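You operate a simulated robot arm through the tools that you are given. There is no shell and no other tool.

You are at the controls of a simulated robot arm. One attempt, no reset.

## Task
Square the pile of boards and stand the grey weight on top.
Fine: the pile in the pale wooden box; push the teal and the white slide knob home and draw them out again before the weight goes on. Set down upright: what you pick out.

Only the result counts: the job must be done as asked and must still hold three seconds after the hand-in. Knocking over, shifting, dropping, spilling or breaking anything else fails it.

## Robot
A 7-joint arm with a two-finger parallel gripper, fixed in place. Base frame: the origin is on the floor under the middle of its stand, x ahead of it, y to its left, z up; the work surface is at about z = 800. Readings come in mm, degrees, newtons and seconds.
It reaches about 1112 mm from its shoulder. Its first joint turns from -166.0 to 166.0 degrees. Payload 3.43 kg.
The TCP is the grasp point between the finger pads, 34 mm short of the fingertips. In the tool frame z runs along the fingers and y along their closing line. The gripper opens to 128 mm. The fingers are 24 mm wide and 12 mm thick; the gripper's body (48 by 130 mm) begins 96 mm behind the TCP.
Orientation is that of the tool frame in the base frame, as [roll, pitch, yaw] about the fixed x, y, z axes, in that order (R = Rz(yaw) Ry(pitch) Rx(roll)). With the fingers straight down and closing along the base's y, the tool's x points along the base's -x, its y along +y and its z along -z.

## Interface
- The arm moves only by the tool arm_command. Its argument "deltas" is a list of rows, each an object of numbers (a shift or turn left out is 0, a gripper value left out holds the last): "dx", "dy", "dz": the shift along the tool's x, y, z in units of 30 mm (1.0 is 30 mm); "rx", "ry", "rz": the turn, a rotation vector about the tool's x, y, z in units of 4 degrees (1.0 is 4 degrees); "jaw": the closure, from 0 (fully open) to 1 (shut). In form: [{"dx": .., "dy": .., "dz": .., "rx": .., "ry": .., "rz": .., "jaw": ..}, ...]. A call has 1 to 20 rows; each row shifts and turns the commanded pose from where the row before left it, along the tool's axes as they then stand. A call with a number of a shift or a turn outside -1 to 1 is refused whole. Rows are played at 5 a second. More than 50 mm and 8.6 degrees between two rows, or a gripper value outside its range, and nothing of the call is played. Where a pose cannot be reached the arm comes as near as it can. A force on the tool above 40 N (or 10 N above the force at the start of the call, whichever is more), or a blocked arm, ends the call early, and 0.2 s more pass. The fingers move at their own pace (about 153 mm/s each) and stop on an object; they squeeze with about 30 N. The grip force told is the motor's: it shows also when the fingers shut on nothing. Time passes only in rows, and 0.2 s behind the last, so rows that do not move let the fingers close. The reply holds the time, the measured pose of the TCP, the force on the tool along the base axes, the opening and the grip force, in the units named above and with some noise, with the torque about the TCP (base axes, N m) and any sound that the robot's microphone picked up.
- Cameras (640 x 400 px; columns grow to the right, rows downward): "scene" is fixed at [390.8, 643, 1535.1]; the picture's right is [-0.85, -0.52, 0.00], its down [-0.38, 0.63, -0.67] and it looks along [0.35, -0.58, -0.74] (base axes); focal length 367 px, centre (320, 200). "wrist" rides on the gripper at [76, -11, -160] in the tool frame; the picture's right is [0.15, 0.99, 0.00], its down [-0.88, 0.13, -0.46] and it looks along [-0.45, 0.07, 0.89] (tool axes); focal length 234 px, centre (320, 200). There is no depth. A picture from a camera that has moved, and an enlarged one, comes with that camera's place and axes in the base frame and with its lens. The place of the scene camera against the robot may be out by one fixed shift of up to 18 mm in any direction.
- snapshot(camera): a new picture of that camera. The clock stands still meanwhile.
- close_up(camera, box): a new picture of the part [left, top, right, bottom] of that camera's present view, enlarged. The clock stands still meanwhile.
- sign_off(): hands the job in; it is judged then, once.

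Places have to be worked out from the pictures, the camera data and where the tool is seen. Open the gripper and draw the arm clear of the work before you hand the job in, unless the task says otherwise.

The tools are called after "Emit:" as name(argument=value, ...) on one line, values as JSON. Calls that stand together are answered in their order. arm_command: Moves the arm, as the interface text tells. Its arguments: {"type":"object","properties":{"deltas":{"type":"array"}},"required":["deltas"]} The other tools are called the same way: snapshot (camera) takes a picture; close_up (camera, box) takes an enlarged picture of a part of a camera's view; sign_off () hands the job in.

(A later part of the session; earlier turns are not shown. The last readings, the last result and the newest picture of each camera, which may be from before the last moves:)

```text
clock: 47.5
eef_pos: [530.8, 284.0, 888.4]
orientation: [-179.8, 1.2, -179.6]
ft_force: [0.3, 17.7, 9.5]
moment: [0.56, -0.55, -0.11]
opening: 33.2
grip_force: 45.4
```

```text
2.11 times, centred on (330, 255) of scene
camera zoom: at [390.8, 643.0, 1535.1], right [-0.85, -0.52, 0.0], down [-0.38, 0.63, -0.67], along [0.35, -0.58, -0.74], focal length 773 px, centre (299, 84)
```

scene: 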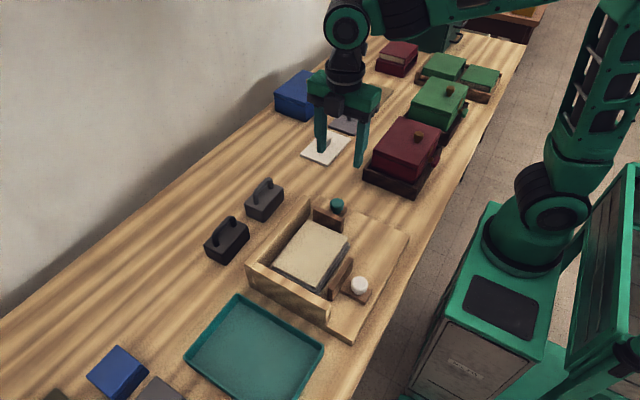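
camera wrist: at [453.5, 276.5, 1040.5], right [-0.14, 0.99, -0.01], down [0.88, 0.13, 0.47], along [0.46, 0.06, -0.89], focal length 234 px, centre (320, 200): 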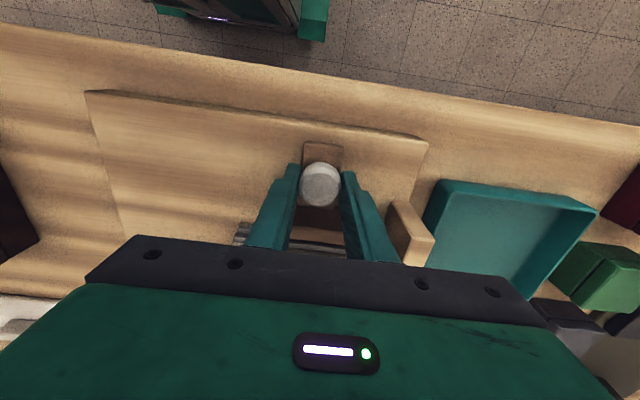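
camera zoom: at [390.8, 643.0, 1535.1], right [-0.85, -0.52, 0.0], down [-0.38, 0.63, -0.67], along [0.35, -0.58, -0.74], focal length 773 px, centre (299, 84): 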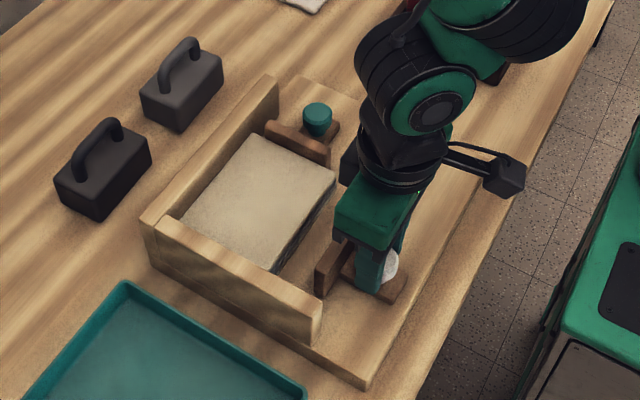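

The slide is nearly at its start position. I draw a few more millimetres to find its outer stop.

Emit:
arm_command(deltas=[{"dx": 0.06}, {"dx": 0.05}, {}, {}])

```text
clock: 48.5
eef_pos: [529.8, 286.0, 887.9]
orientation: [-179.8, 1.1, -179.8]
ft_force: [18.7, 18.1, -12.0]
moment: [0.44, -0.72, -0.17]
opening: 33.2
grip_force: 44.5
```

The outer stop holds (+19 N) at x ≈ 529, so the white slide is fully out. I ease off, open and rise.

Emit:
arm_command(deltas=[{"dx": -0.05, "dy": 0.02}, {}, {"jaw": 0.55}, {}, {}, {"dz": -0.3}, {"dz": -0.8}, {"dz": -1}, {"dz": -1}, {"dz": -1}, {"dz": -1}, {}])

Emit:
snapshot(camera="wrist")

Emit:
close_up(camera="wrist", box=[200, 80, 420, 250])

Emit:
close_up(camera="scene", box=[230, 160, 430, 350])

```text
clock: 51.1
eef_pos: [526.1, 286.1, 1040.7]
orientation: [-179.8, 1.1, -179.7]
ft_force: [-0.5, -0.4, -0.2]
moment: [-0.03, -0.04, -0.02]
opening: 57.5
grip_force: 0.0
```

```text
taken
camera wrist: at [448.1, 276.5, 1198.2], right [-0.15, 0.99, -0.01], down [0.87, 0.14, 0.47], along [0.47, 0.07, -0.88], focal length 234 px, centre (320, 200)
```

wrist: 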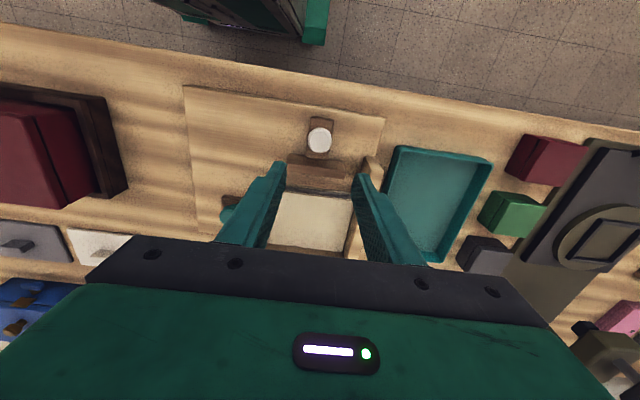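

```text
2.35 times, centred on (310, 165) of wrist
camera zoom: at [448.1, 276.5, 1198.2], right [-0.15, 0.99, -0.01], down [0.87, 0.14, 0.47], along [0.47, 0.07, -0.88], focal length 551 px, centre (344, 282)
```

zoom: 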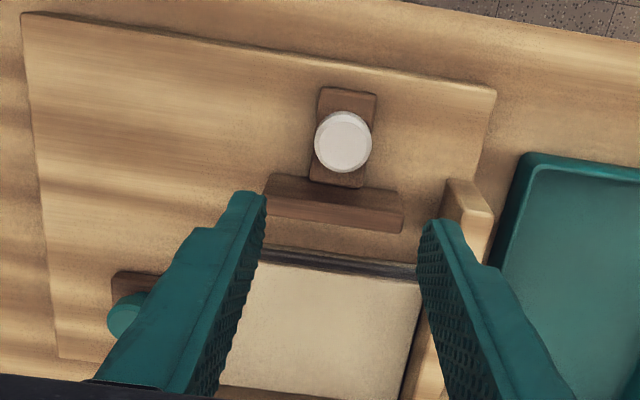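

```text
2.11 times, centred on (330, 255) of scene
camera zoom: at [390.8, 643.0, 1535.1], right [-0.85, -0.52, 0.0], down [-0.38, 0.63, -0.67], along [0.35, -0.58, -0.74], focal length 773 px, centre (299, 84)
```

zoom: 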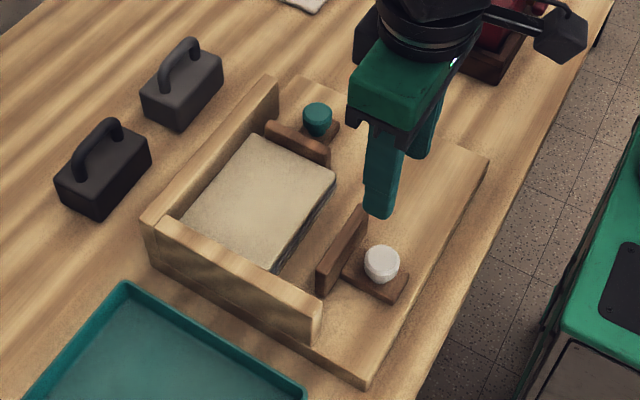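

White is out and the pile looks squared. I enlarge the pile to check its edges before going back to the teal knob.

Emit:
close_up(camera="scene", box=[270, 200, 360, 300])

```text
4.00 times, centred on (315, 250) of scene
camera zoom: at [390.8, 643.0, 1535.1], right [-0.85, -0.52, 0.0], down [-0.38, 0.63, -0.67], along [0.35, -0.58, -0.74], focal length 1469 px, centre (340, 0)
```

zoom: 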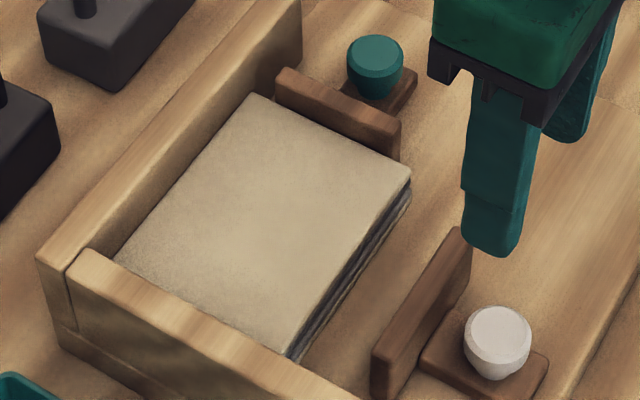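

The edges look flush. I level the hand, go over the teal knob at about (675, 162) and turn to close along x again.

Emit:
arm_command(deltas=[{"ry": 0.28}, {"dx": -0.99, "dy": -0.83}, {"dx": -0.99, "dy": -0.83}, {"dx": -0.99, "dy": -0.83}, {"dx": -0.99, "dy": -0.83}, {"dx": -0.99, "dy": -0.83}, {"rz": -1}, {"rz": -1}, {"rz": -1}, {"rz": -1}, {"rz": -1}, {"rz": -1}, {"rz": -1}, {"rz": -1}, {"rz": -1}, {"rz": -1}, {"rz": -1}, {"rz": -1}, {"rz": -1}, {"rz": -1}])

Emit:
arm_command(deltas=[{"rz": -1}, {"rz": -1}, {"rz": -1}, {"rz": -1}, {"rz": -1}, {"rz": -1}, {"rz": -1}, {"rz": -1}, {"rz": -0.5}, {}, {}])

Emit:
snapshot(camera="wrist")

Emit:
close_up(camera="wrist", box=[240, 90, 400, 190])

```text
clock: 55.3
eef_pos: [675.1, 162.3, 1040.8]
orientation: [-179.9, -0.1, -123.6]
ft_force: [-0.7, -0.7, 0.4]
moment: [0.0, 0.01, 0.0]
opening: 57.6
grip_force: 0.1
```

```text
clock: 57.7
eef_pos: [675.6, 161.9, 1041.4]
orientation: [-180.0, -0.1, -89.7]
ft_force: [0.4, 0.6, 0.2]
moment: [0.01, 0.03, 0.02]
opening: 57.4
grip_force: 0.0
```

```text
taken
camera wrist: at [688.4, 88.8, 1200.6], right [-0.99, -0.15, 0.0], down [-0.14, 0.88, 0.45], along [-0.07, 0.45, -0.89], focal length 234 px, centre (320, 200)
```

wrist: 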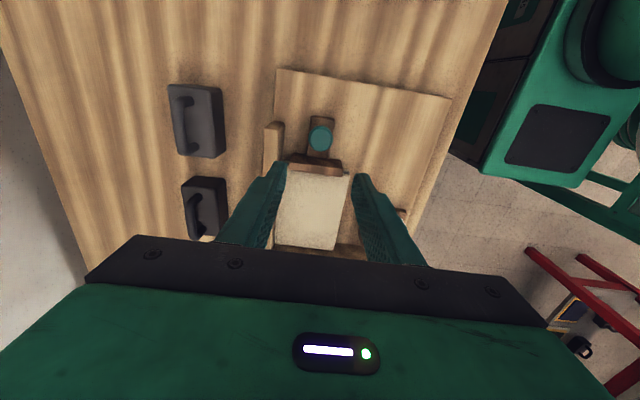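

```text
4.00 times, centred on (320, 140) of wrist
camera zoom: at [688.4, 88.8, 1200.6], right [-0.99, -0.15, 0.0], down [-0.14, 0.88, 0.45], along [-0.07, 0.45, -0.89], focal length 937 px, centre (320, 440)
```

zoom: 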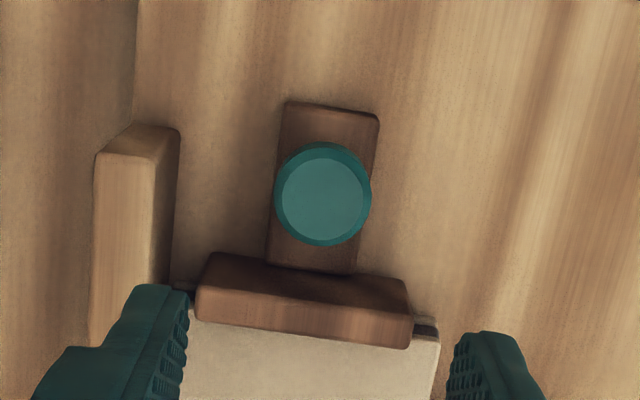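

The teal knob is at about (676, 161), still home. I descend onto it with TCP z ≈ 885.

Emit:
arm_command(deltas=[{"dx": 0.02, "dz": 0.75}, {"dz": 0.8}, {"dz": 0.8}, {"dz": 0.8}, {"dz": 0.8}, {"dz": 0.6}, {"dz": 0.4}, {"dz": 0.27}, {}, {}])

Emit:
snapshot(camera="wrist")

```text
clock: 59.9
eef_pos: [675.7, 162.4, 885.7]
orientation: [179.9, -0.2, -89.7]
ft_force: [-0.7, -0.2, 0.1]
moment: [0.0, 0.02, 0.0]
opening: 57.7
grip_force: 0.0
```

```text
taken
camera wrist: at [688.8, 88.0, 1044.7], right [-0.99, -0.15, 0.0], down [-0.14, 0.88, 0.45], along [-0.07, 0.45, -0.89], focal length 234 px, centre (320, 200)
```

wrist: 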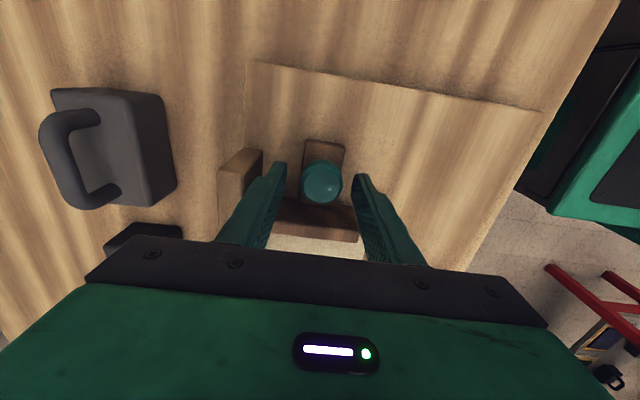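

The fingers straddle the teal knob well centred. I close on it.

Emit:
arm_command(deltas=[{"jaw": 1}, {}, {}, {}])

```text
clock: 60.9
eef_pos: [675.4, 161.8, 883.6]
orientation: [180.0, -0.2, -89.6]
ft_force: [-10.4, -0.9, -2.2]
moment: [0.0, 0.14, -0.05]
opening: 33.2
grip_force: 45.0
```

Held. I first press it once more toward +y to re-seat the pile, then will draw it out.

Emit:
arm_command(deltas=[{"dx": -0.04, "dy": 0.02}, {"dx": -0.03}, {}, {}])

```text
clock: 61.9
eef_pos: [675.4, 162.8, 885.4]
orientation: [179.9, -0.4, -89.8]
ft_force: [-17.2, -22.6, 8.1]
moment: [-1.09, 0.37, -0.19]
opening: 33.4
grip_force: 45.0
```

It is firmly home (23 N). Now I draw the teal slide out toward −y.

Emit:
arm_command(deltas=[{"dx": 0.06, "dy": 0.02}, {"dx": 0.1}, {"dx": 0.1}, {"dx": 0.1}, {"dx": 0.1}, {}])

Emit:
close_up(camera="scene", box=[230, 160, 430, 350])

```text
clock: 63.3
eef_pos: [675.7, 150.4, 884.5]
orientation: [-179.8, -0.1, -89.7]
ft_force: [3.2, 2.0, 2.7]
moment: [0.63, -0.03, 0.18]
opening: 33.4
grip_force: 45.2
```

```text
2.11 times, centred on (330, 255) of scene
camera zoom: at [390.8, 643.0, 1535.1], right [-0.85, -0.52, 0.0], down [-0.38, 0.63, -0.67], along [0.35, -0.58, -0.74], focal length 773 px, centre (299, 84)
```

zoom: 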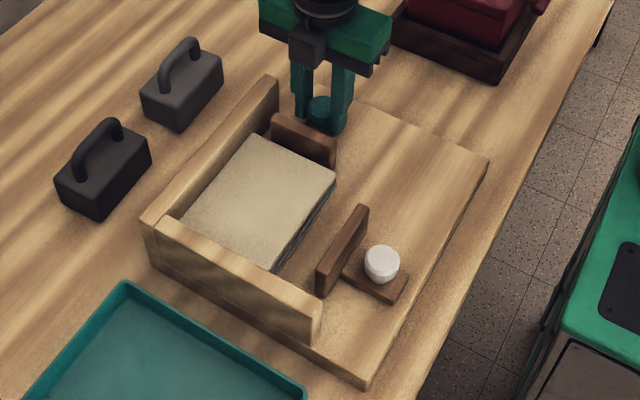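

The teal slide draws out freely and the pile stays in place. I continue out toward y ≈ 119.

Emit:
arm_command(deltas=[{"dx": 0.1}, {"dx": 0.1}, {"dx": 0.1}, {"dx": 0.1}, {"dx": 0.1}, {}])

Emit:
arm_command(deltas=[{"dx": 0.1}, {"dx": 0.1}, {"dx": 0.1}, {"dx": 0.1}, {"dx": 0.1}, {}])

Emit:
close_up(camera="scene", box=[230, 160, 430, 350])

```text
clock: 64.7
eef_pos: [675.1, 134.2, 886.0]
orientation: [-179.8, -0.1, -89.7]
ft_force: [9.1, 1.1, 16.5]
moment: [-0.27, -0.02, 0.09]
opening: 33.4
grip_force: 45.0
```

```text
clock: 66.1
eef_pos: [675.4, 121.1, 885.3]
orientation: [-179.9, -0.2, -89.6]
ft_force: [16.3, 13.2, 22.6]
moment: [0.46, -0.32, 0.09]
opening: 33.2
grip_force: 44.5
```

```text
2.11 times, centred on (330, 255) of scene
camera zoom: at [390.8, 643.0, 1535.1], right [-0.85, -0.52, 0.0], down [-0.38, 0.63, -0.67], along [0.35, -0.58, -0.74], focal length 773 px, centre (299, 84)
```

zoom: 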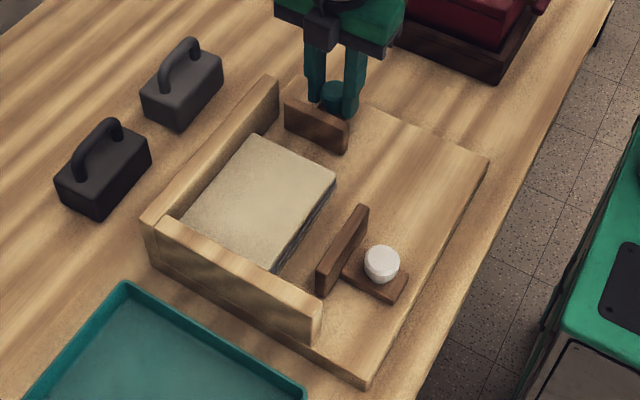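

The outer stop begins to resist (13 N) at y ≈ 121. I draw a touch further, relieving the other loads, to be sure it is fully out.

Emit:
arm_command(deltas=[{"dz": -0.015, "dy": -0.03}, {"dx": 0.03}, {"dx": 0.02}, {}, {}])

```text
clock: 67.3
eef_pos: [674.3, 120.3, 884.4]
orientation: [-180.0, -0.2, -89.4]
ft_force: [2.8, 36.2, 13.8]
moment: [0.56, -0.04, 0.0]
opening: 33.4
grip_force: 44.9
```

The outer stop holds at 36 N: teal is fully out. I ease off, open and rise, then look at everything.

Emit:
arm_command(deltas=[{"dx": -0.09}, {}, {"jaw": 0.55}, {}, {}, {"dz": -0.3}, {"dz": -0.8}, {"dz": -1}, {"dz": -1}, {"dz": -1}, {"dz": -1}, {}, {}])

Emit:
snapshot(camera="wrist")

Emit:
close_up(camera="scene", box=[230, 160, 430, 350])

Emit:
close_up(camera="scene", box=[260, 210, 350, 300])

```text
clock: 70.1
eef_pos: [677.8, 120.7, 1037.9]
orientation: [-180.0, -0.1, -89.6]
ft_force: [0.5, -0.3, 0.2]
moment: [0.0, 0.01, 0.0]
opening: 57.6
grip_force: 0.1
```

```text
taken
camera wrist: at [689.3, 46.6, 1196.5], right [-0.99, -0.15, 0.0], down [-0.14, 0.88, 0.45], along [-0.07, 0.45, -0.89], focal length 234 px, centre (320, 200)
```

wrist: 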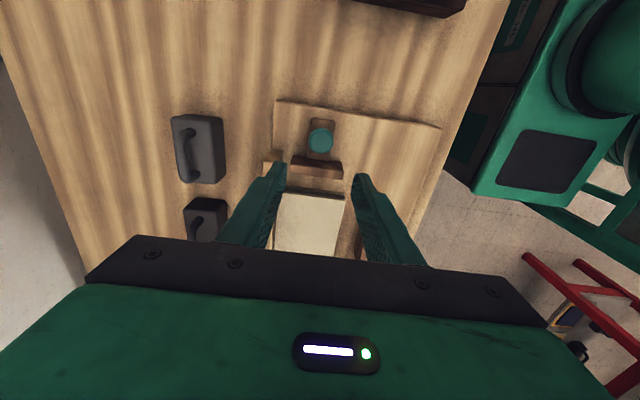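

```text
2.11 times, centred on (330, 255) of scene
camera zoom: at [390.8, 643.0, 1535.1], right [-0.85, -0.52, 0.0], down [-0.38, 0.63, -0.67], along [0.35, -0.58, -0.74], focal length 773 px, centre (299, 84)
```

zoom: 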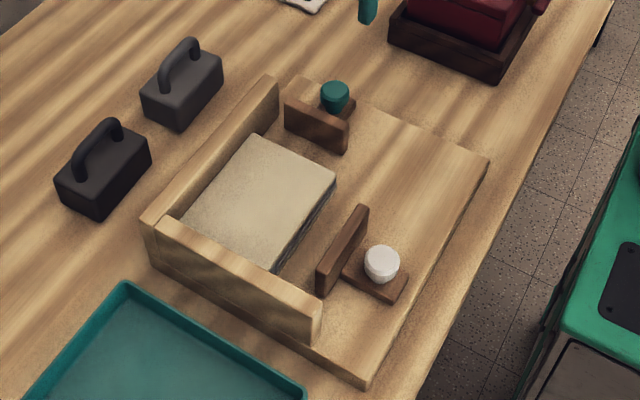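

```text
4.44 times, centred on (305, 255) of scene
camera zoom: at [390.8, 643.0, 1535.1], right [-0.85, -0.52, 0.0], down [-0.38, 0.63, -0.67], along [0.35, -0.58, -0.74], focal length 1633 px, centre (387, -44)
```

zoom: 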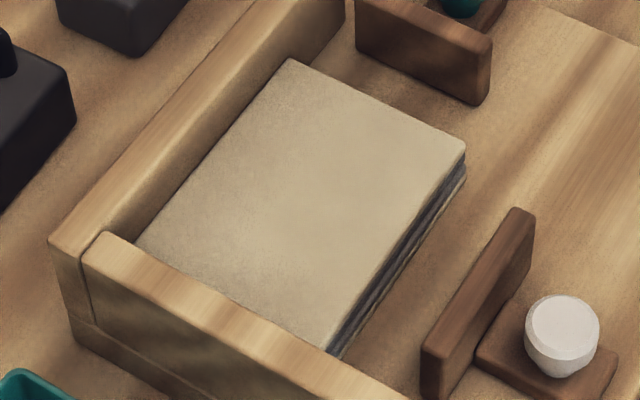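

Both slides are out and the pile is square against both walls. Now I move over toward the grey weight (about 848, 175), staying high, to measure it.

Emit:
arm_command(deltas=[{"dx": -0.2, "dy": -0.9}, {"dx": -0.2, "dy": -0.9}, {"dx": -0.2, "dy": -0.9}, {"dx": -0.2, "dy": -0.9}, {"dx": -0.2, "dy": -0.9}, {"dx": -0.2, "dy": -0.9}, {}, {}])

Emit:
snapshot(camera="wrist")

Emit:
snapshot(camera="scene")

```text
clock: 71.9
eef_pos: [839.4, 156.8, 1038.2]
orientation: [179.9, -0.2, -89.7]
ft_force: [0.2, -0.5, -0.5]
moment: [-0.02, 0.04, 0.0]
opening: 57.6
grip_force: 0.0
```

```text
taken
camera wrist: at [851.7, 83.6, 1197.6], right [-0.99, -0.15, 0.0], down [-0.14, 0.88, 0.45], along [-0.07, 0.45, -0.89], focal length 234 px, centre (320, 200)
```

wrist: 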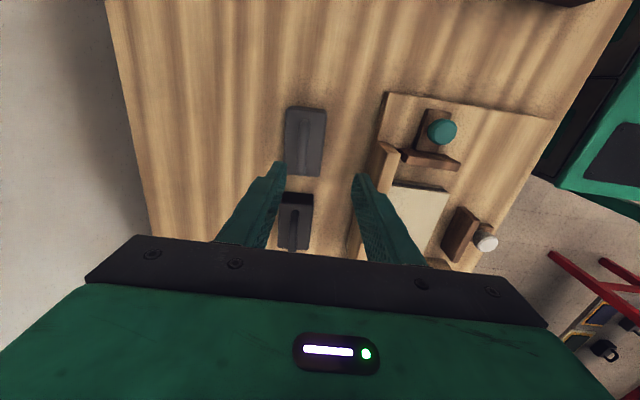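

```text
taken
```

scene: 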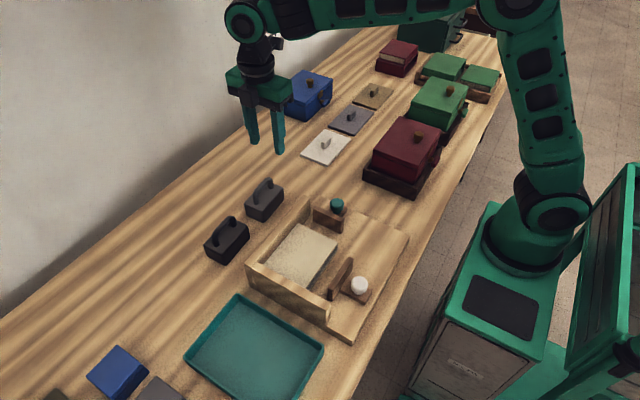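

Both weights are right below; I enlarge to measure the grey weight's body and handle, and also the pile.

Emit:
close_up(camera="wrist", box=[250, 90, 360, 190])

Emit:
close_up(camera="wrist", box=[340, 80, 500, 280])

Emit:
close_up(camera="scene", box=[200, 160, 310, 270])

```text
4.00 times, centred on (305, 140) of wrist
camera zoom: at [851.7, 83.6, 1197.6], right [-0.99, -0.15, 0.0], down [-0.14, 0.88, 0.45], along [-0.07, 0.45, -0.89], focal length 937 px, centre (380, 440)
```

zoom: 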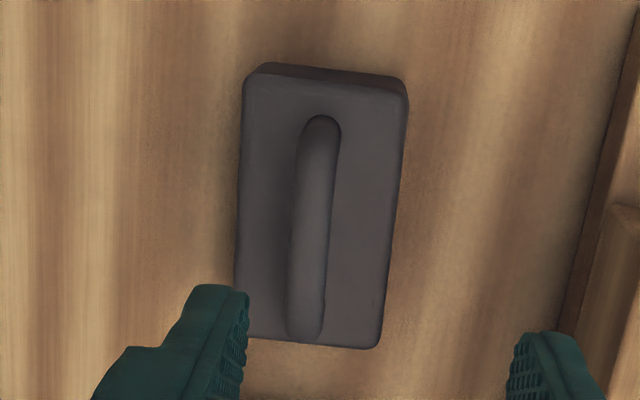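

```text
2.00 times, centred on (420, 180) of wrist
camera zoom: at [851.7, 83.6, 1197.6], right [-0.99, -0.15, 0.0], down [-0.14, 0.88, 0.45], along [-0.07, 0.45, -0.89], focal length 468 px, centre (120, 240)
```

zoom: 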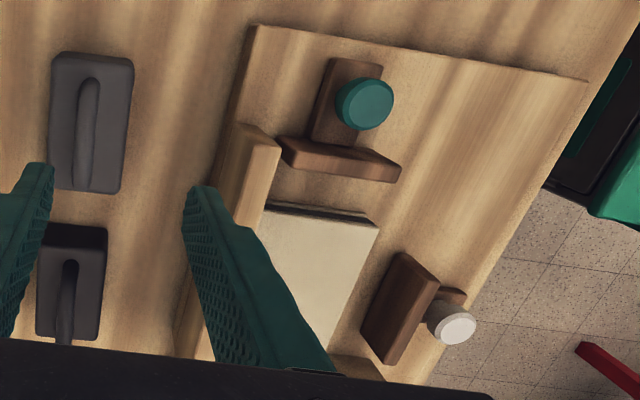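

```text
3.64 times, centred on (255, 215) of scene
camera zoom: at [390.8, 643.0, 1535.1], right [-0.85, -0.52, 0.0], down [-0.38, 0.63, -0.67], along [0.35, -0.58, -0.74], focal length 1336 px, centre (556, 146)
```

zoom: 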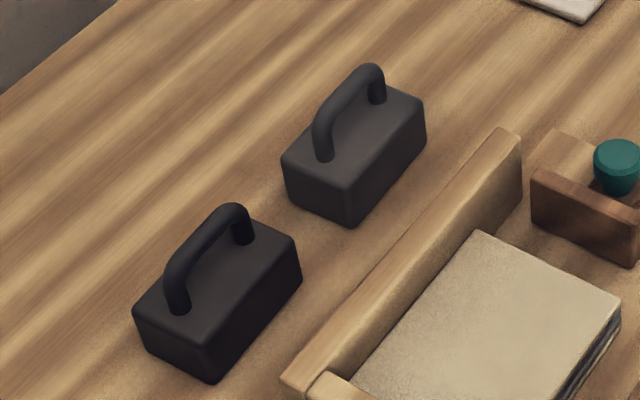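

The grey weight's centre is about (862, 172), handle along y (rotated about 2°), handle bar at z ≈ 880 and body top ≈ 845. I align above it and come down to z ≈ 930 to check the alignment.

Emit:
arm_command(deltas=[{"dx": -0.25, "dy": -0.38, "rz": -0.4}, {"dx": -0.26, "dy": -0.37}, {"dz": 0.8}, {"dz": 0.8}, {"dz": 0.8}, {"dz": 0.7}, {"dz": 0.5}, {}, {}])

Emit:
snapshot(camera="wrist")

Emit:
close_up(camera="scene", box=[190, 110, 330, 250])

```text
clock: 73.9
eef_pos: [860.3, 173.4, 929.0]
orientation: [-179.9, -0.2, -88.2]
ft_force: [0.3, 0.4, -0.1]
moment: [-0.01, -0.02, -0.01]
opening: 57.8
grip_force: 0.1
```

```text
taken
camera wrist: at [875.0, 99.6, 1088.5], right [-0.98, -0.18, 0.0], down [-0.16, 0.88, 0.45], along [-0.08, 0.45, -0.89], focal length 234 px, centre (320, 200)
```

wrist: 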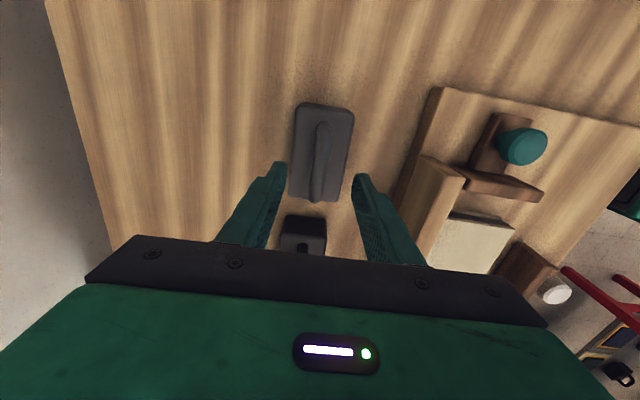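

```text
2.86 times, centred on (260, 180) of scene
camera zoom: at [390.8, 643.0, 1535.1], right [-0.85, -0.52, 0.0], down [-0.38, 0.63, -0.67], along [0.35, -0.58, -0.74], focal length 1050 px, centre (491, 257)
```

zoom: 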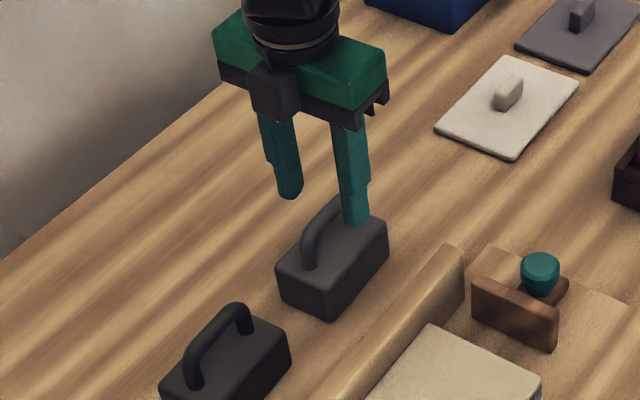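

The handle sits centred between the fingers. I enlarge to confirm the y position and height.

Emit:
close_up(camera="wrist", box=[260, 90, 380, 215])

```text
3.20 times, centred on (320, 152) of wrist
camera zoom: at [875.0, 99.6, 1088.5], right [-0.98, -0.18, 0.0], down [-0.16, 0.88, 0.45], along [-0.08, 0.45, -0.89], focal length 749 px, centre (320, 352)
```

zoom: 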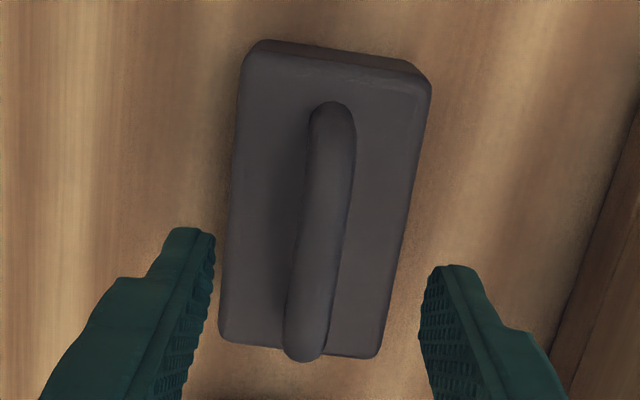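

The weight's centre is near (862, 174). I shift 1.5 mm and descend to TCP z ≈ 888 (tips about 9 mm above the body), watching the force.

Emit:
arm_command(deltas=[{"dy": -0.05, "dz": 0.4}, {"dz": 0.4}, {"dz": 0.3}, {"dz": 0.25}, {}, {}])

Emit:
snapshot(camera="wrist")

Emit:
close_up(camera="scene", box=[200, 120, 320, 240])

```text
clock: 75.3
eef_pos: [860.8, 174.2, 888.1]
orientation: [180.0, -0.1, -88.1]
ft_force: [1.0, 1.1, 1.1]
moment: [0.0, 0.02, -0.01]
opening: 57.8
grip_force: 0.0
```

```text
taken
camera wrist: at [876.0, 100.4, 1048.3], right [-0.98, -0.18, 0.0], down [-0.16, 0.88, 0.45], along [-0.08, 0.45, -0.89], focal length 234 px, centre (320, 200)
```

wrist: 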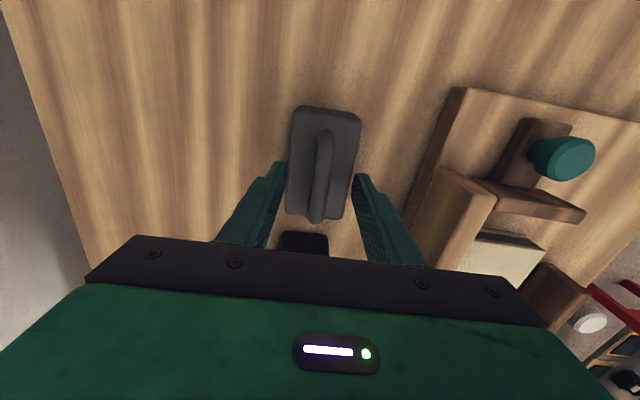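

```text
3.33 times, centred on (260, 180) of scene
camera zoom: at [390.8, 643.0, 1535.1], right [-0.85, -0.52, 0.0], down [-0.38, 0.63, -0.67], along [0.35, -0.58, -0.74], focal length 1224 px, centre (520, 267)
```

zoom: 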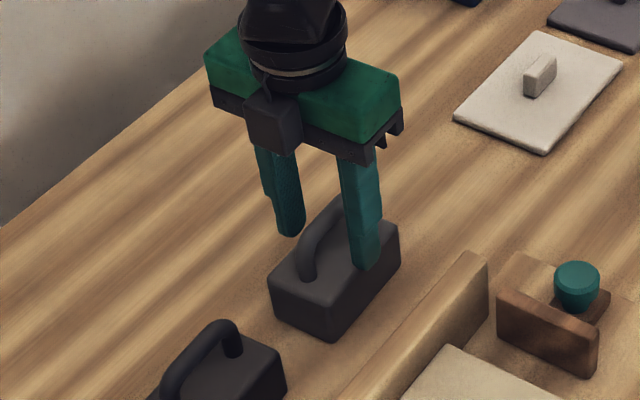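

The fingers straddle the handle without contact. I close on the bar.

Emit:
arm_command(deltas=[{"jaw": 1}, {}, {}, {}, {}])

Emit:
snapshot(camera="wrist")

Emit:
close_up(camera="scene", box=[200, 120, 320, 240])

```text
clock: 76.5
eef_pos: [861.8, 173.0, 889.1]
orientation: [180.0, -0.1, -88.1]
ft_force: [0.6, 0.8, 0.2]
moment: [0.01, 0.01, 0.14]
opening: 13.6
grip_force: 30.2
```

```text
taken
camera wrist: at [876.0, 100.4, 1048.4], right [-0.98, -0.18, 0.0], down [-0.16, 0.88, 0.45], along [-0.08, 0.45, -0.89], focal length 234 px, centre (320, 200)
```

wrist: 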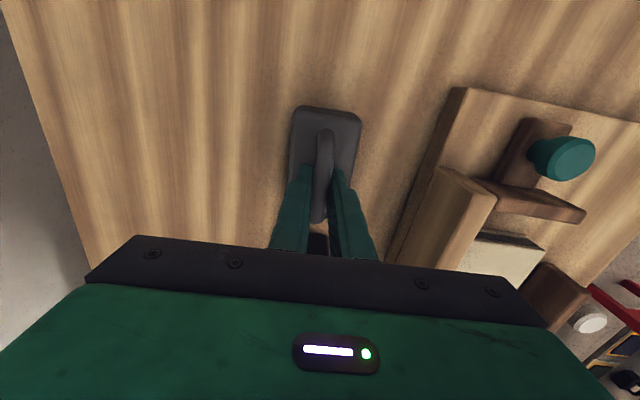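

```text
3.33 times, centred on (260, 180) of scene
camera zoom: at [390.8, 643.0, 1535.1], right [-0.85, -0.52, 0.0], down [-0.38, 0.63, -0.67], along [0.35, -0.58, -0.74], focal length 1224 px, centre (520, 267)
```

zoom: 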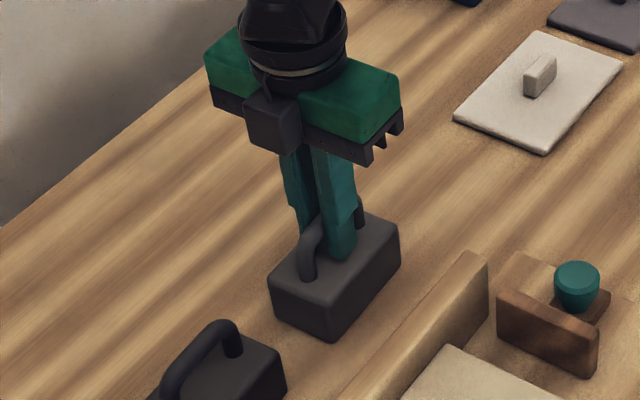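

The handle is held (13.6 mm). I lift slowly by 10 mm and check the load and for any swing.

Emit:
arm_command(deltas=[{"dz": -0.05}, {"dz": -0.08}, {"dz": -0.1}, {"dz": -0.1}, {}, {}])

Emit:
close_up(camera="scene", box=[200, 120, 320, 240])

Emit:
snapshot(camera="wrist")

```text
clock: 77.9
eef_pos: [860.8, 173.5, 898.1]
orientation: [179.9, -0.1, -88.1]
ft_force: [-0.2, -0.3, -13.8]
moment: [0.0, -0.01, 0.02]
opening: 13.7
grip_force: 29.9
```

```text
3.33 times, centred on (260, 180) of scene
camera zoom: at [390.8, 643.0, 1535.1], right [-0.85, -0.52, 0.0], down [-0.38, 0.63, -0.67], along [0.35, -0.58, -0.74], focal length 1224 px, centre (520, 267)
```

zoom: 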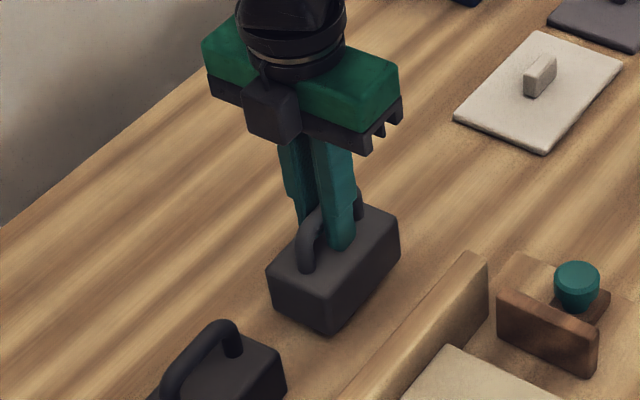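

```text
taken
camera wrist: at [875.5, 100.6, 1058.3], right [-0.98, -0.18, 0.0], down [-0.16, 0.88, 0.45], along [-0.08, 0.45, -0.89], focal length 234 px, centre (320, 200)
```

wrist: 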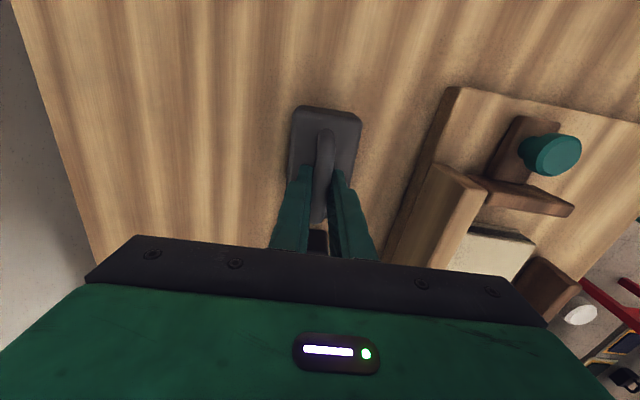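

The weight hangs level (13.8 N ≈ 1.4 kg). I lift it well above the jig walls and straighten the yaw by about 1.7° to match the jig.

Emit:
arm_command(deltas=[{"dz": -0.2}, {"dz": -0.4}, {"dz": -0.5}, {"dz": -0.5}, {"dz": -0.5}, {"dz": -0.5}, {"dz": -0.5}, {"dz": -0.4}, {"dz": -0.25, "rz": 0.22}, {"rz": 0.2}, {}, {}])

Emit:
snapshot(camera="scene")

```text
clock: 80.5
eef_pos: [861.7, 173.2, 1012.1]
orientation: [179.9, -0.2, -89.6]
ft_force: [0.0, -1.2, -14.4]
moment: [0.03, 0.03, 0.01]
opening: 13.3
grip_force: 30.4
```

```text
taken
```

scene: 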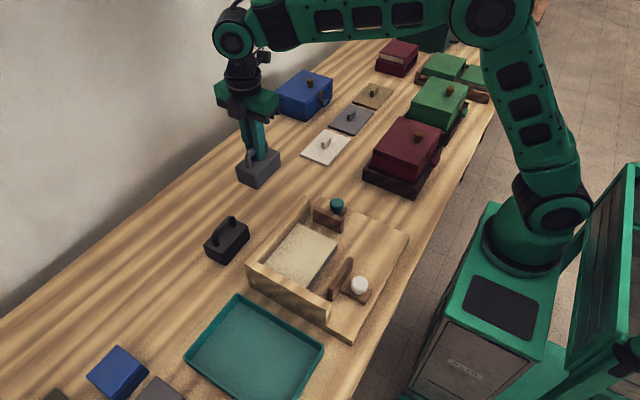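

The weight is clear and level. I carry it over the pile centre, judged at about (677, 282), at a gentle pace.

Emit:
arm_command(deltas=[{"dx": -0.13, "dy": 0.22}, {"dx": -0.26, "dy": 0.43}, {"dx": -0.26, "dy": 0.43}, {"dx": -0.26, "dy": 0.43}, {"dx": -0.26, "dy": 0.43}, {"dx": -0.26, "dy": 0.43}, {"dx": -0.26, "dy": 0.43}, {"dx": -0.26, "dy": 0.43}, {"dx": -0.26, "dy": 0.43}, {"dx": -0.26, "dy": 0.43}, {"dx": -0.26, "dy": 0.43}, {"dx": -0.26, "dy": 0.43}, {"dx": -0.26, "dy": 0.43}, {"dx": -0.26, "dy": 0.43}, {"dx": -0.13, "dy": 0.25}, {}, {}, {}])

Emit:
snapshot(camera="wrist")

Emit:
close_up(camera="scene", box=[220, 130, 400, 330])

```text
clock: 84.3
eef_pos: [679.8, 283.3, 1010.4]
orientation: [-180.0, -0.3, -89.7]
ft_force: [0.0, 0.4, -13.8]
moment: [0.08, 0.0, 0.02]
opening: 13.6
grip_force: 30.3
```

```text
taken
camera wrist: at [692.0, 208.3, 1170.5], right [-0.99, -0.15, 0.0], down [-0.13, 0.88, 0.45], along [-0.07, 0.45, -0.89], focal length 234 px, centre (320, 200)
```

wrist: 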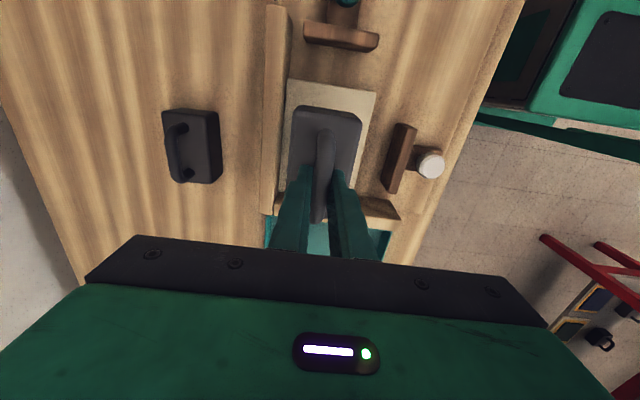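

```text
2.00 times, centred on (310, 230) of scene
camera zoom: at [390.8, 643.0, 1535.1], right [-0.85, -0.52, 0.0], down [-0.38, 0.63, -0.67], along [0.35, -0.58, -0.74], focal length 735 px, centre (340, 140)
```

zoom: 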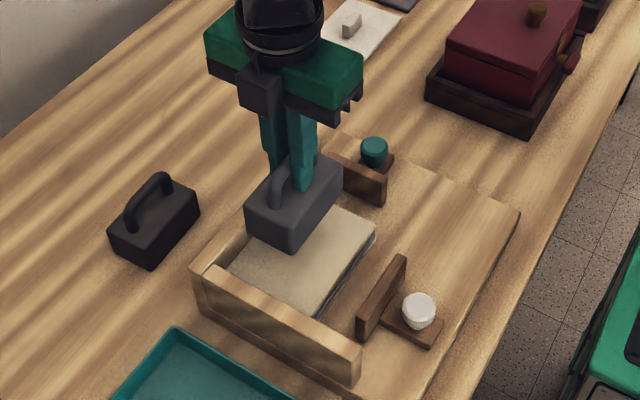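

The weight hangs over the pile. I enlarge the wrist view to check where the pile's edges are relative to the weight.

Emit:
close_up(camera="wrist", box=[250, 60, 420, 230])

```text
2.35 times, centred on (335, 145) of wrist
camera zoom: at [692.0, 208.3, 1170.5], right [-0.99, -0.15, 0.0], down [-0.13, 0.88, 0.45], along [-0.07, 0.45, -0.89], focal length 551 px, centre (285, 329)
```

zoom: 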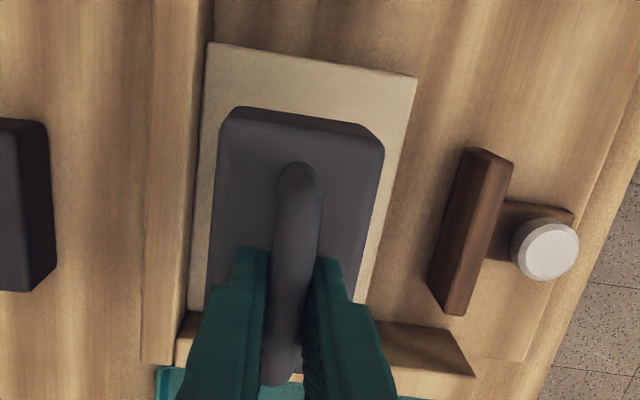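

The pile spans about x 623–729, y 211–361, centre (676.5, 285). I shift about 2 mm to centre and lower to about 10 mm above the expected contact.

Emit:
arm_command(deltas=[{"dx": -0.05, "dy": 0.08}, {"dz": 0.3}, {"dz": 0.4}, {"dz": 0.4}, {"dz": 0.3}, {"dz": 0.2}, {}, {}])

Emit:
close_up(camera="scene", box=[220, 130, 400, 330])

Emit:
close_up(camera="wrist", box=[250, 60, 420, 230])

```text
clock: 86.1
eef_pos: [676.7, 283.5, 962.6]
orientation: [180.0, -0.3, -89.7]
ft_force: [0.3, 0.4, -13.6]
moment: [0.05, 0.03, 0.01]
opening: 13.8
grip_force: 30.0
```

```text
2.00 times, centred on (310, 230) of scene
camera zoom: at [390.8, 643.0, 1535.1], right [-0.85, -0.52, 0.0], down [-0.38, 0.63, -0.67], along [0.35, -0.58, -0.74], focal length 735 px, centre (340, 140)
```

zoom: 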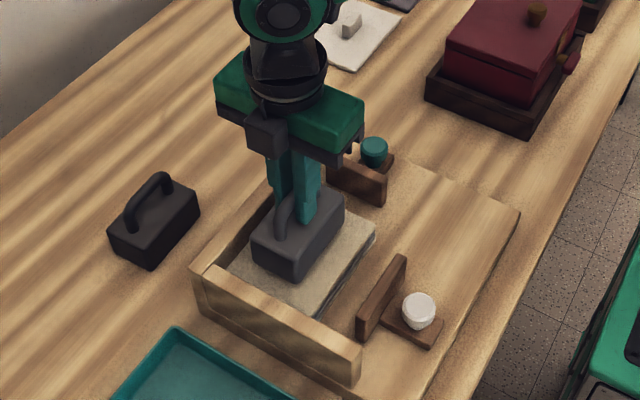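

```text
2.35 times, centred on (335, 145) of wrist
camera zoom: at [688.7, 209.6, 1121.6], right [-0.99, -0.15, 0.0], down [-0.13, 0.88, 0.45], along [-0.07, 0.45, -0.89], focal length 551 px, centre (285, 329)
```

zoom: 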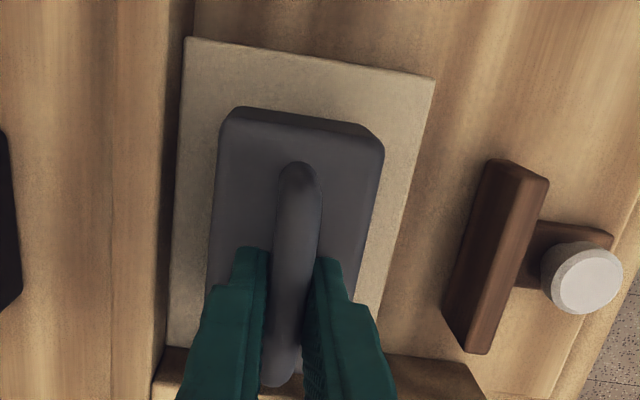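

The weight is centred and level, just above the boards. I lower in small steps watching for the load to come off.

Emit:
arm_command(deltas=[{"dz": 0.06}, {"dz": 0.06}, {"dz": 0.06}, {"dz": 0.06}, {"dz": 0.06}, {}])

```text
clock: 87.5
eef_pos: [676.5, 284.1, 955.4]
orientation: [-180.0, -0.1, -89.7]
ft_force: [-0.3, -0.3, -13.7]
moment: [0.0, 0.01, 0.0]
opening: 13.7
grip_force: 29.6
```

No contact yet. I go on lowering in 1.5 mm steps.

Emit:
arm_command(deltas=[{"dz": 0.05}, {"dz": 0.05}, {"dz": 0.05}, {"dz": 0.05}, {}])

Emit:
close_up(camera="scene", box=[250, 190, 370, 310])

```text
clock: 88.7
eef_pos: [676.7, 284.3, 950.0]
orientation: [-179.9, 0.0, -89.7]
ft_force: [3.6, -1.3, 20.6]
moment: [0.01, 0.0, -0.07]
opening: 13.9
grip_force: 30.2
```

```text
3.33 times, centred on (310, 250) of scene
camera zoom: at [390.8, 643.0, 1535.1], right [-0.85, -0.52, 0.0], down [-0.38, 0.63, -0.67], along [0.35, -0.58, -0.74], focal length 1224 px, centre (353, 33)
```

zoom: 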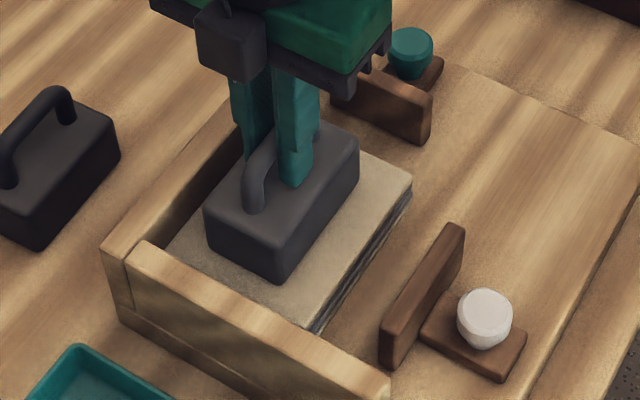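

Contact: the load has reversed to +21 N, so the weight stands on the pile. I ease the pressure, then open the fingers.

Emit:
arm_command(deltas=[{"dz": -0.015}, {}, {}])

```text
clock: 89.5
eef_pos: [676.0, 284.3, 949.5]
orientation: [-179.9, -0.1, -89.8]
ft_force: [2.2, 2.2, 19.8]
moment: [0.24, -0.02, 0.0]
opening: 13.8
grip_force: 30.3
```

Still pressing 20 N; I raise a bit more before opening.

Emit:
arm_command(deltas=[{"dz": -0.025}, {}, {}])

```text
clock: 90.3
eef_pos: [676.7, 283.1, 948.2]
orientation: [179.8, -0.2, -89.7]
ft_force: [-0.4, 2.6, 8.1]
moment: [0.5, 0.06, -0.01]
opening: 13.7
grip_force: 30.3
```

The tool now bears lightly (8 N, so the pile carries the weight fully). I open the fingers gradually.

Emit:
arm_command(deltas=[{"dz": -0.005, "jaw": 0.85}, {"jaw": 0.75}, {"jaw": 0.6}, {}, {}])

Emit:
close_up(camera="scene", box=[250, 190, 370, 310])

Emit:
close_up(camera="wrist", box=[250, 60, 420, 230])

```text
clock: 91.5
eef_pos: [676.9, 285.0, 949.7]
orientation: [-180.0, -0.2, -89.7]
ft_force: [0.1, 0.4, 0.4]
moment: [0.01, 0.0, 0.01]
opening: 51.2
grip_force: 0.0
```

```text
3.33 times, centred on (310, 250) of scene
camera zoom: at [390.8, 643.0, 1535.1], right [-0.85, -0.52, 0.0], down [-0.38, 0.63, -0.67], along [0.35, -0.58, -0.74], focal length 1224 px, centre (353, 33)
```

zoom: 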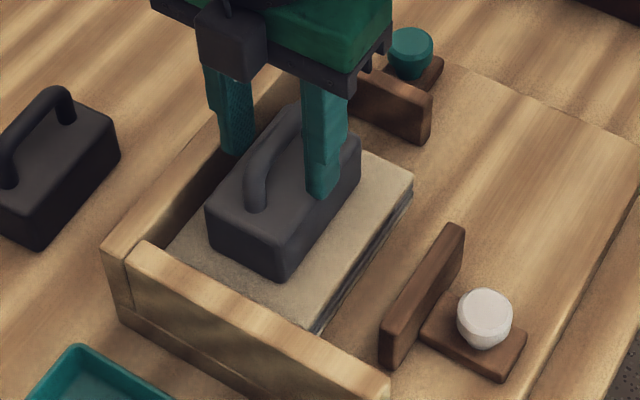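

```text
2.35 times, centred on (335, 145) of wrist
camera zoom: at [689.1, 210.1, 1109.0], right [-0.99, -0.15, 0.0], down [-0.13, 0.88, 0.45], along [-0.07, 0.45, -0.89], focal length 551 px, centre (285, 329)
```

zoom: 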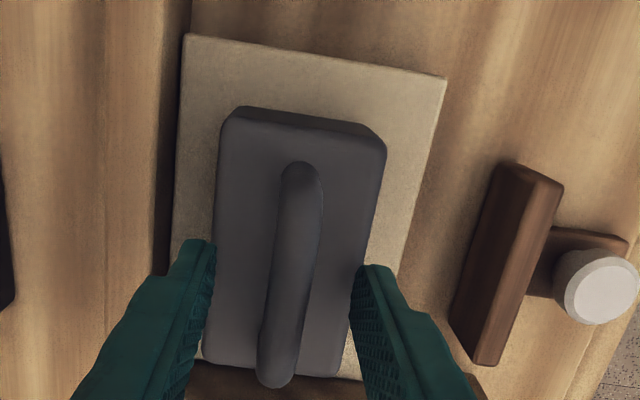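

The weight stands upright on the pile and the fingers are free. I rise straight up, slowly at first.

Emit:
arm_command(deltas=[{"dz": -0.2}, {"dz": -0.5}, {"dz": -0.8}, {"dz": -1}, {"dz": -1}, {"dz": -1}, {"dz": -0.5}, {}])

Emit:
close_up(camera="scene", box=[250, 190, 370, 310])

Emit:
snapshot(camera="wrist")

Emit:
close_up(camera="wrist", box=[250, 60, 420, 230])

```text
clock: 93.3
eef_pos: [674.4, 283.2, 1100.0]
orientation: [180.0, -0.1, -89.6]
ft_force: [-0.2, -0.2, 0.2]
moment: [0.02, 0.01, 0.01]
opening: 51.2
grip_force: 0.0
```

```text
3.33 times, centred on (310, 250) of scene
camera zoom: at [390.8, 643.0, 1535.1], right [-0.85, -0.52, 0.0], down [-0.38, 0.63, -0.67], along [0.35, -0.58, -0.74], focal length 1224 px, centre (353, 33)
```

zoom: 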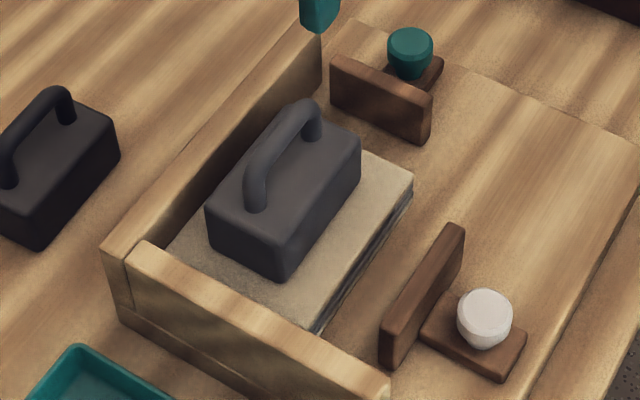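

```text
taken
camera wrist: at [688.0, 209.5, 1259.4], right [-0.99, -0.15, 0.0], down [-0.13, 0.88, 0.45], along [-0.07, 0.45, -0.89], focal length 234 px, centre (320, 200)
```

wrist: 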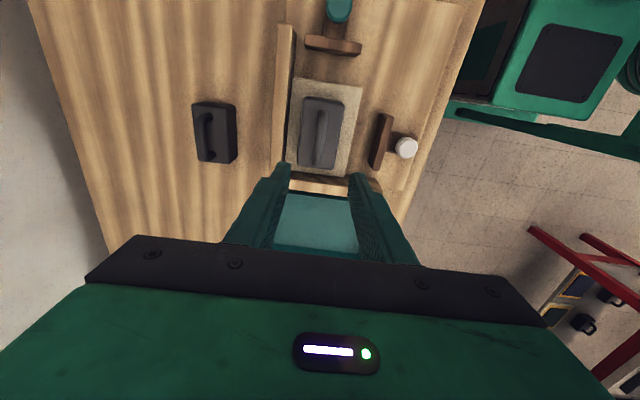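

```text
2.35 times, centred on (335, 145) of wrist
camera zoom: at [688.0, 209.5, 1259.4], right [-0.99, -0.15, 0.0], down [-0.13, 0.88, 0.45], along [-0.07, 0.45, -0.89], focal length 551 px, centre (285, 329)
```

zoom: 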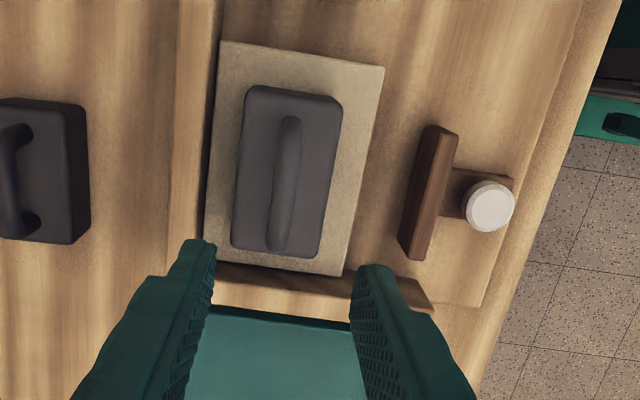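

The weight stands well. I enlarge the pile edges to check that no board shifted when the weight was set down.

Emit:
close_up(camera="scene", box=[310, 220, 380, 290])

Emit:
close_up(camera="scene", box=[270, 200, 340, 260])

Emit:
close_up(camera="wrist", box=[270, 60, 370, 120])

Emit:
close_up(camera="wrist", box=[275, 120, 375, 190])

```text
5.71 times, centred on (345, 255) of scene
camera zoom: at [390.8, 643.0, 1535.1], right [-0.85, -0.52, 0.0], down [-0.38, 0.63, -0.67], along [0.35, -0.58, -0.74], focal length 2099 px, centre (177, -114)
```

zoom: 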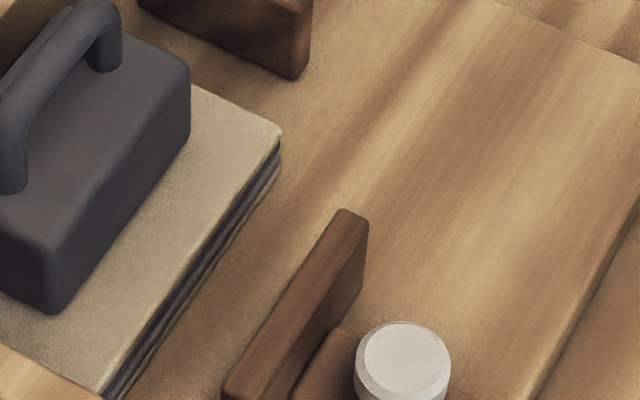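

```text
6.67 times, centred on (305, 230) of scene
camera zoom: at [390.8, 643.0, 1535.1], right [-0.85, -0.52, 0.0], down [-0.38, 0.63, -0.67], along [0.35, -0.58, -0.74], focal length 2449 px, centre (420, 0)
```

zoom: 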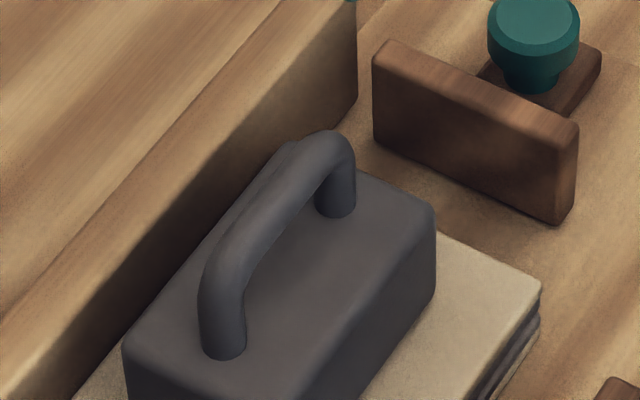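

```text
6.40 times, centred on (320, 90) of wrist
camera zoom: at [688.0, 209.5, 1259.4], right [-0.99, -0.15, 0.0], down [-0.13, 0.88, 0.45], along [-0.07, 0.45, -0.89], focal length 1499 px, centre (320, 904)
```

zoom: 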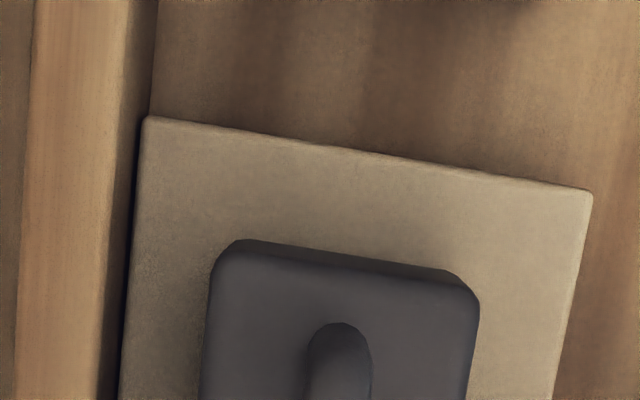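

```text
5.71 times, centred on (325, 155) of wrist
camera zoom: at [688.0, 209.5, 1259.4], right [-0.99, -0.15, 0.0], down [-0.13, 0.88, 0.45], along [-0.07, 0.45, -0.89], focal length 1338 px, centre (291, 457)
```

zoom: 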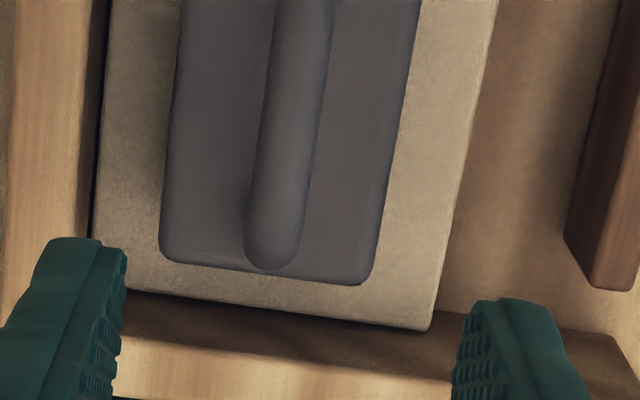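

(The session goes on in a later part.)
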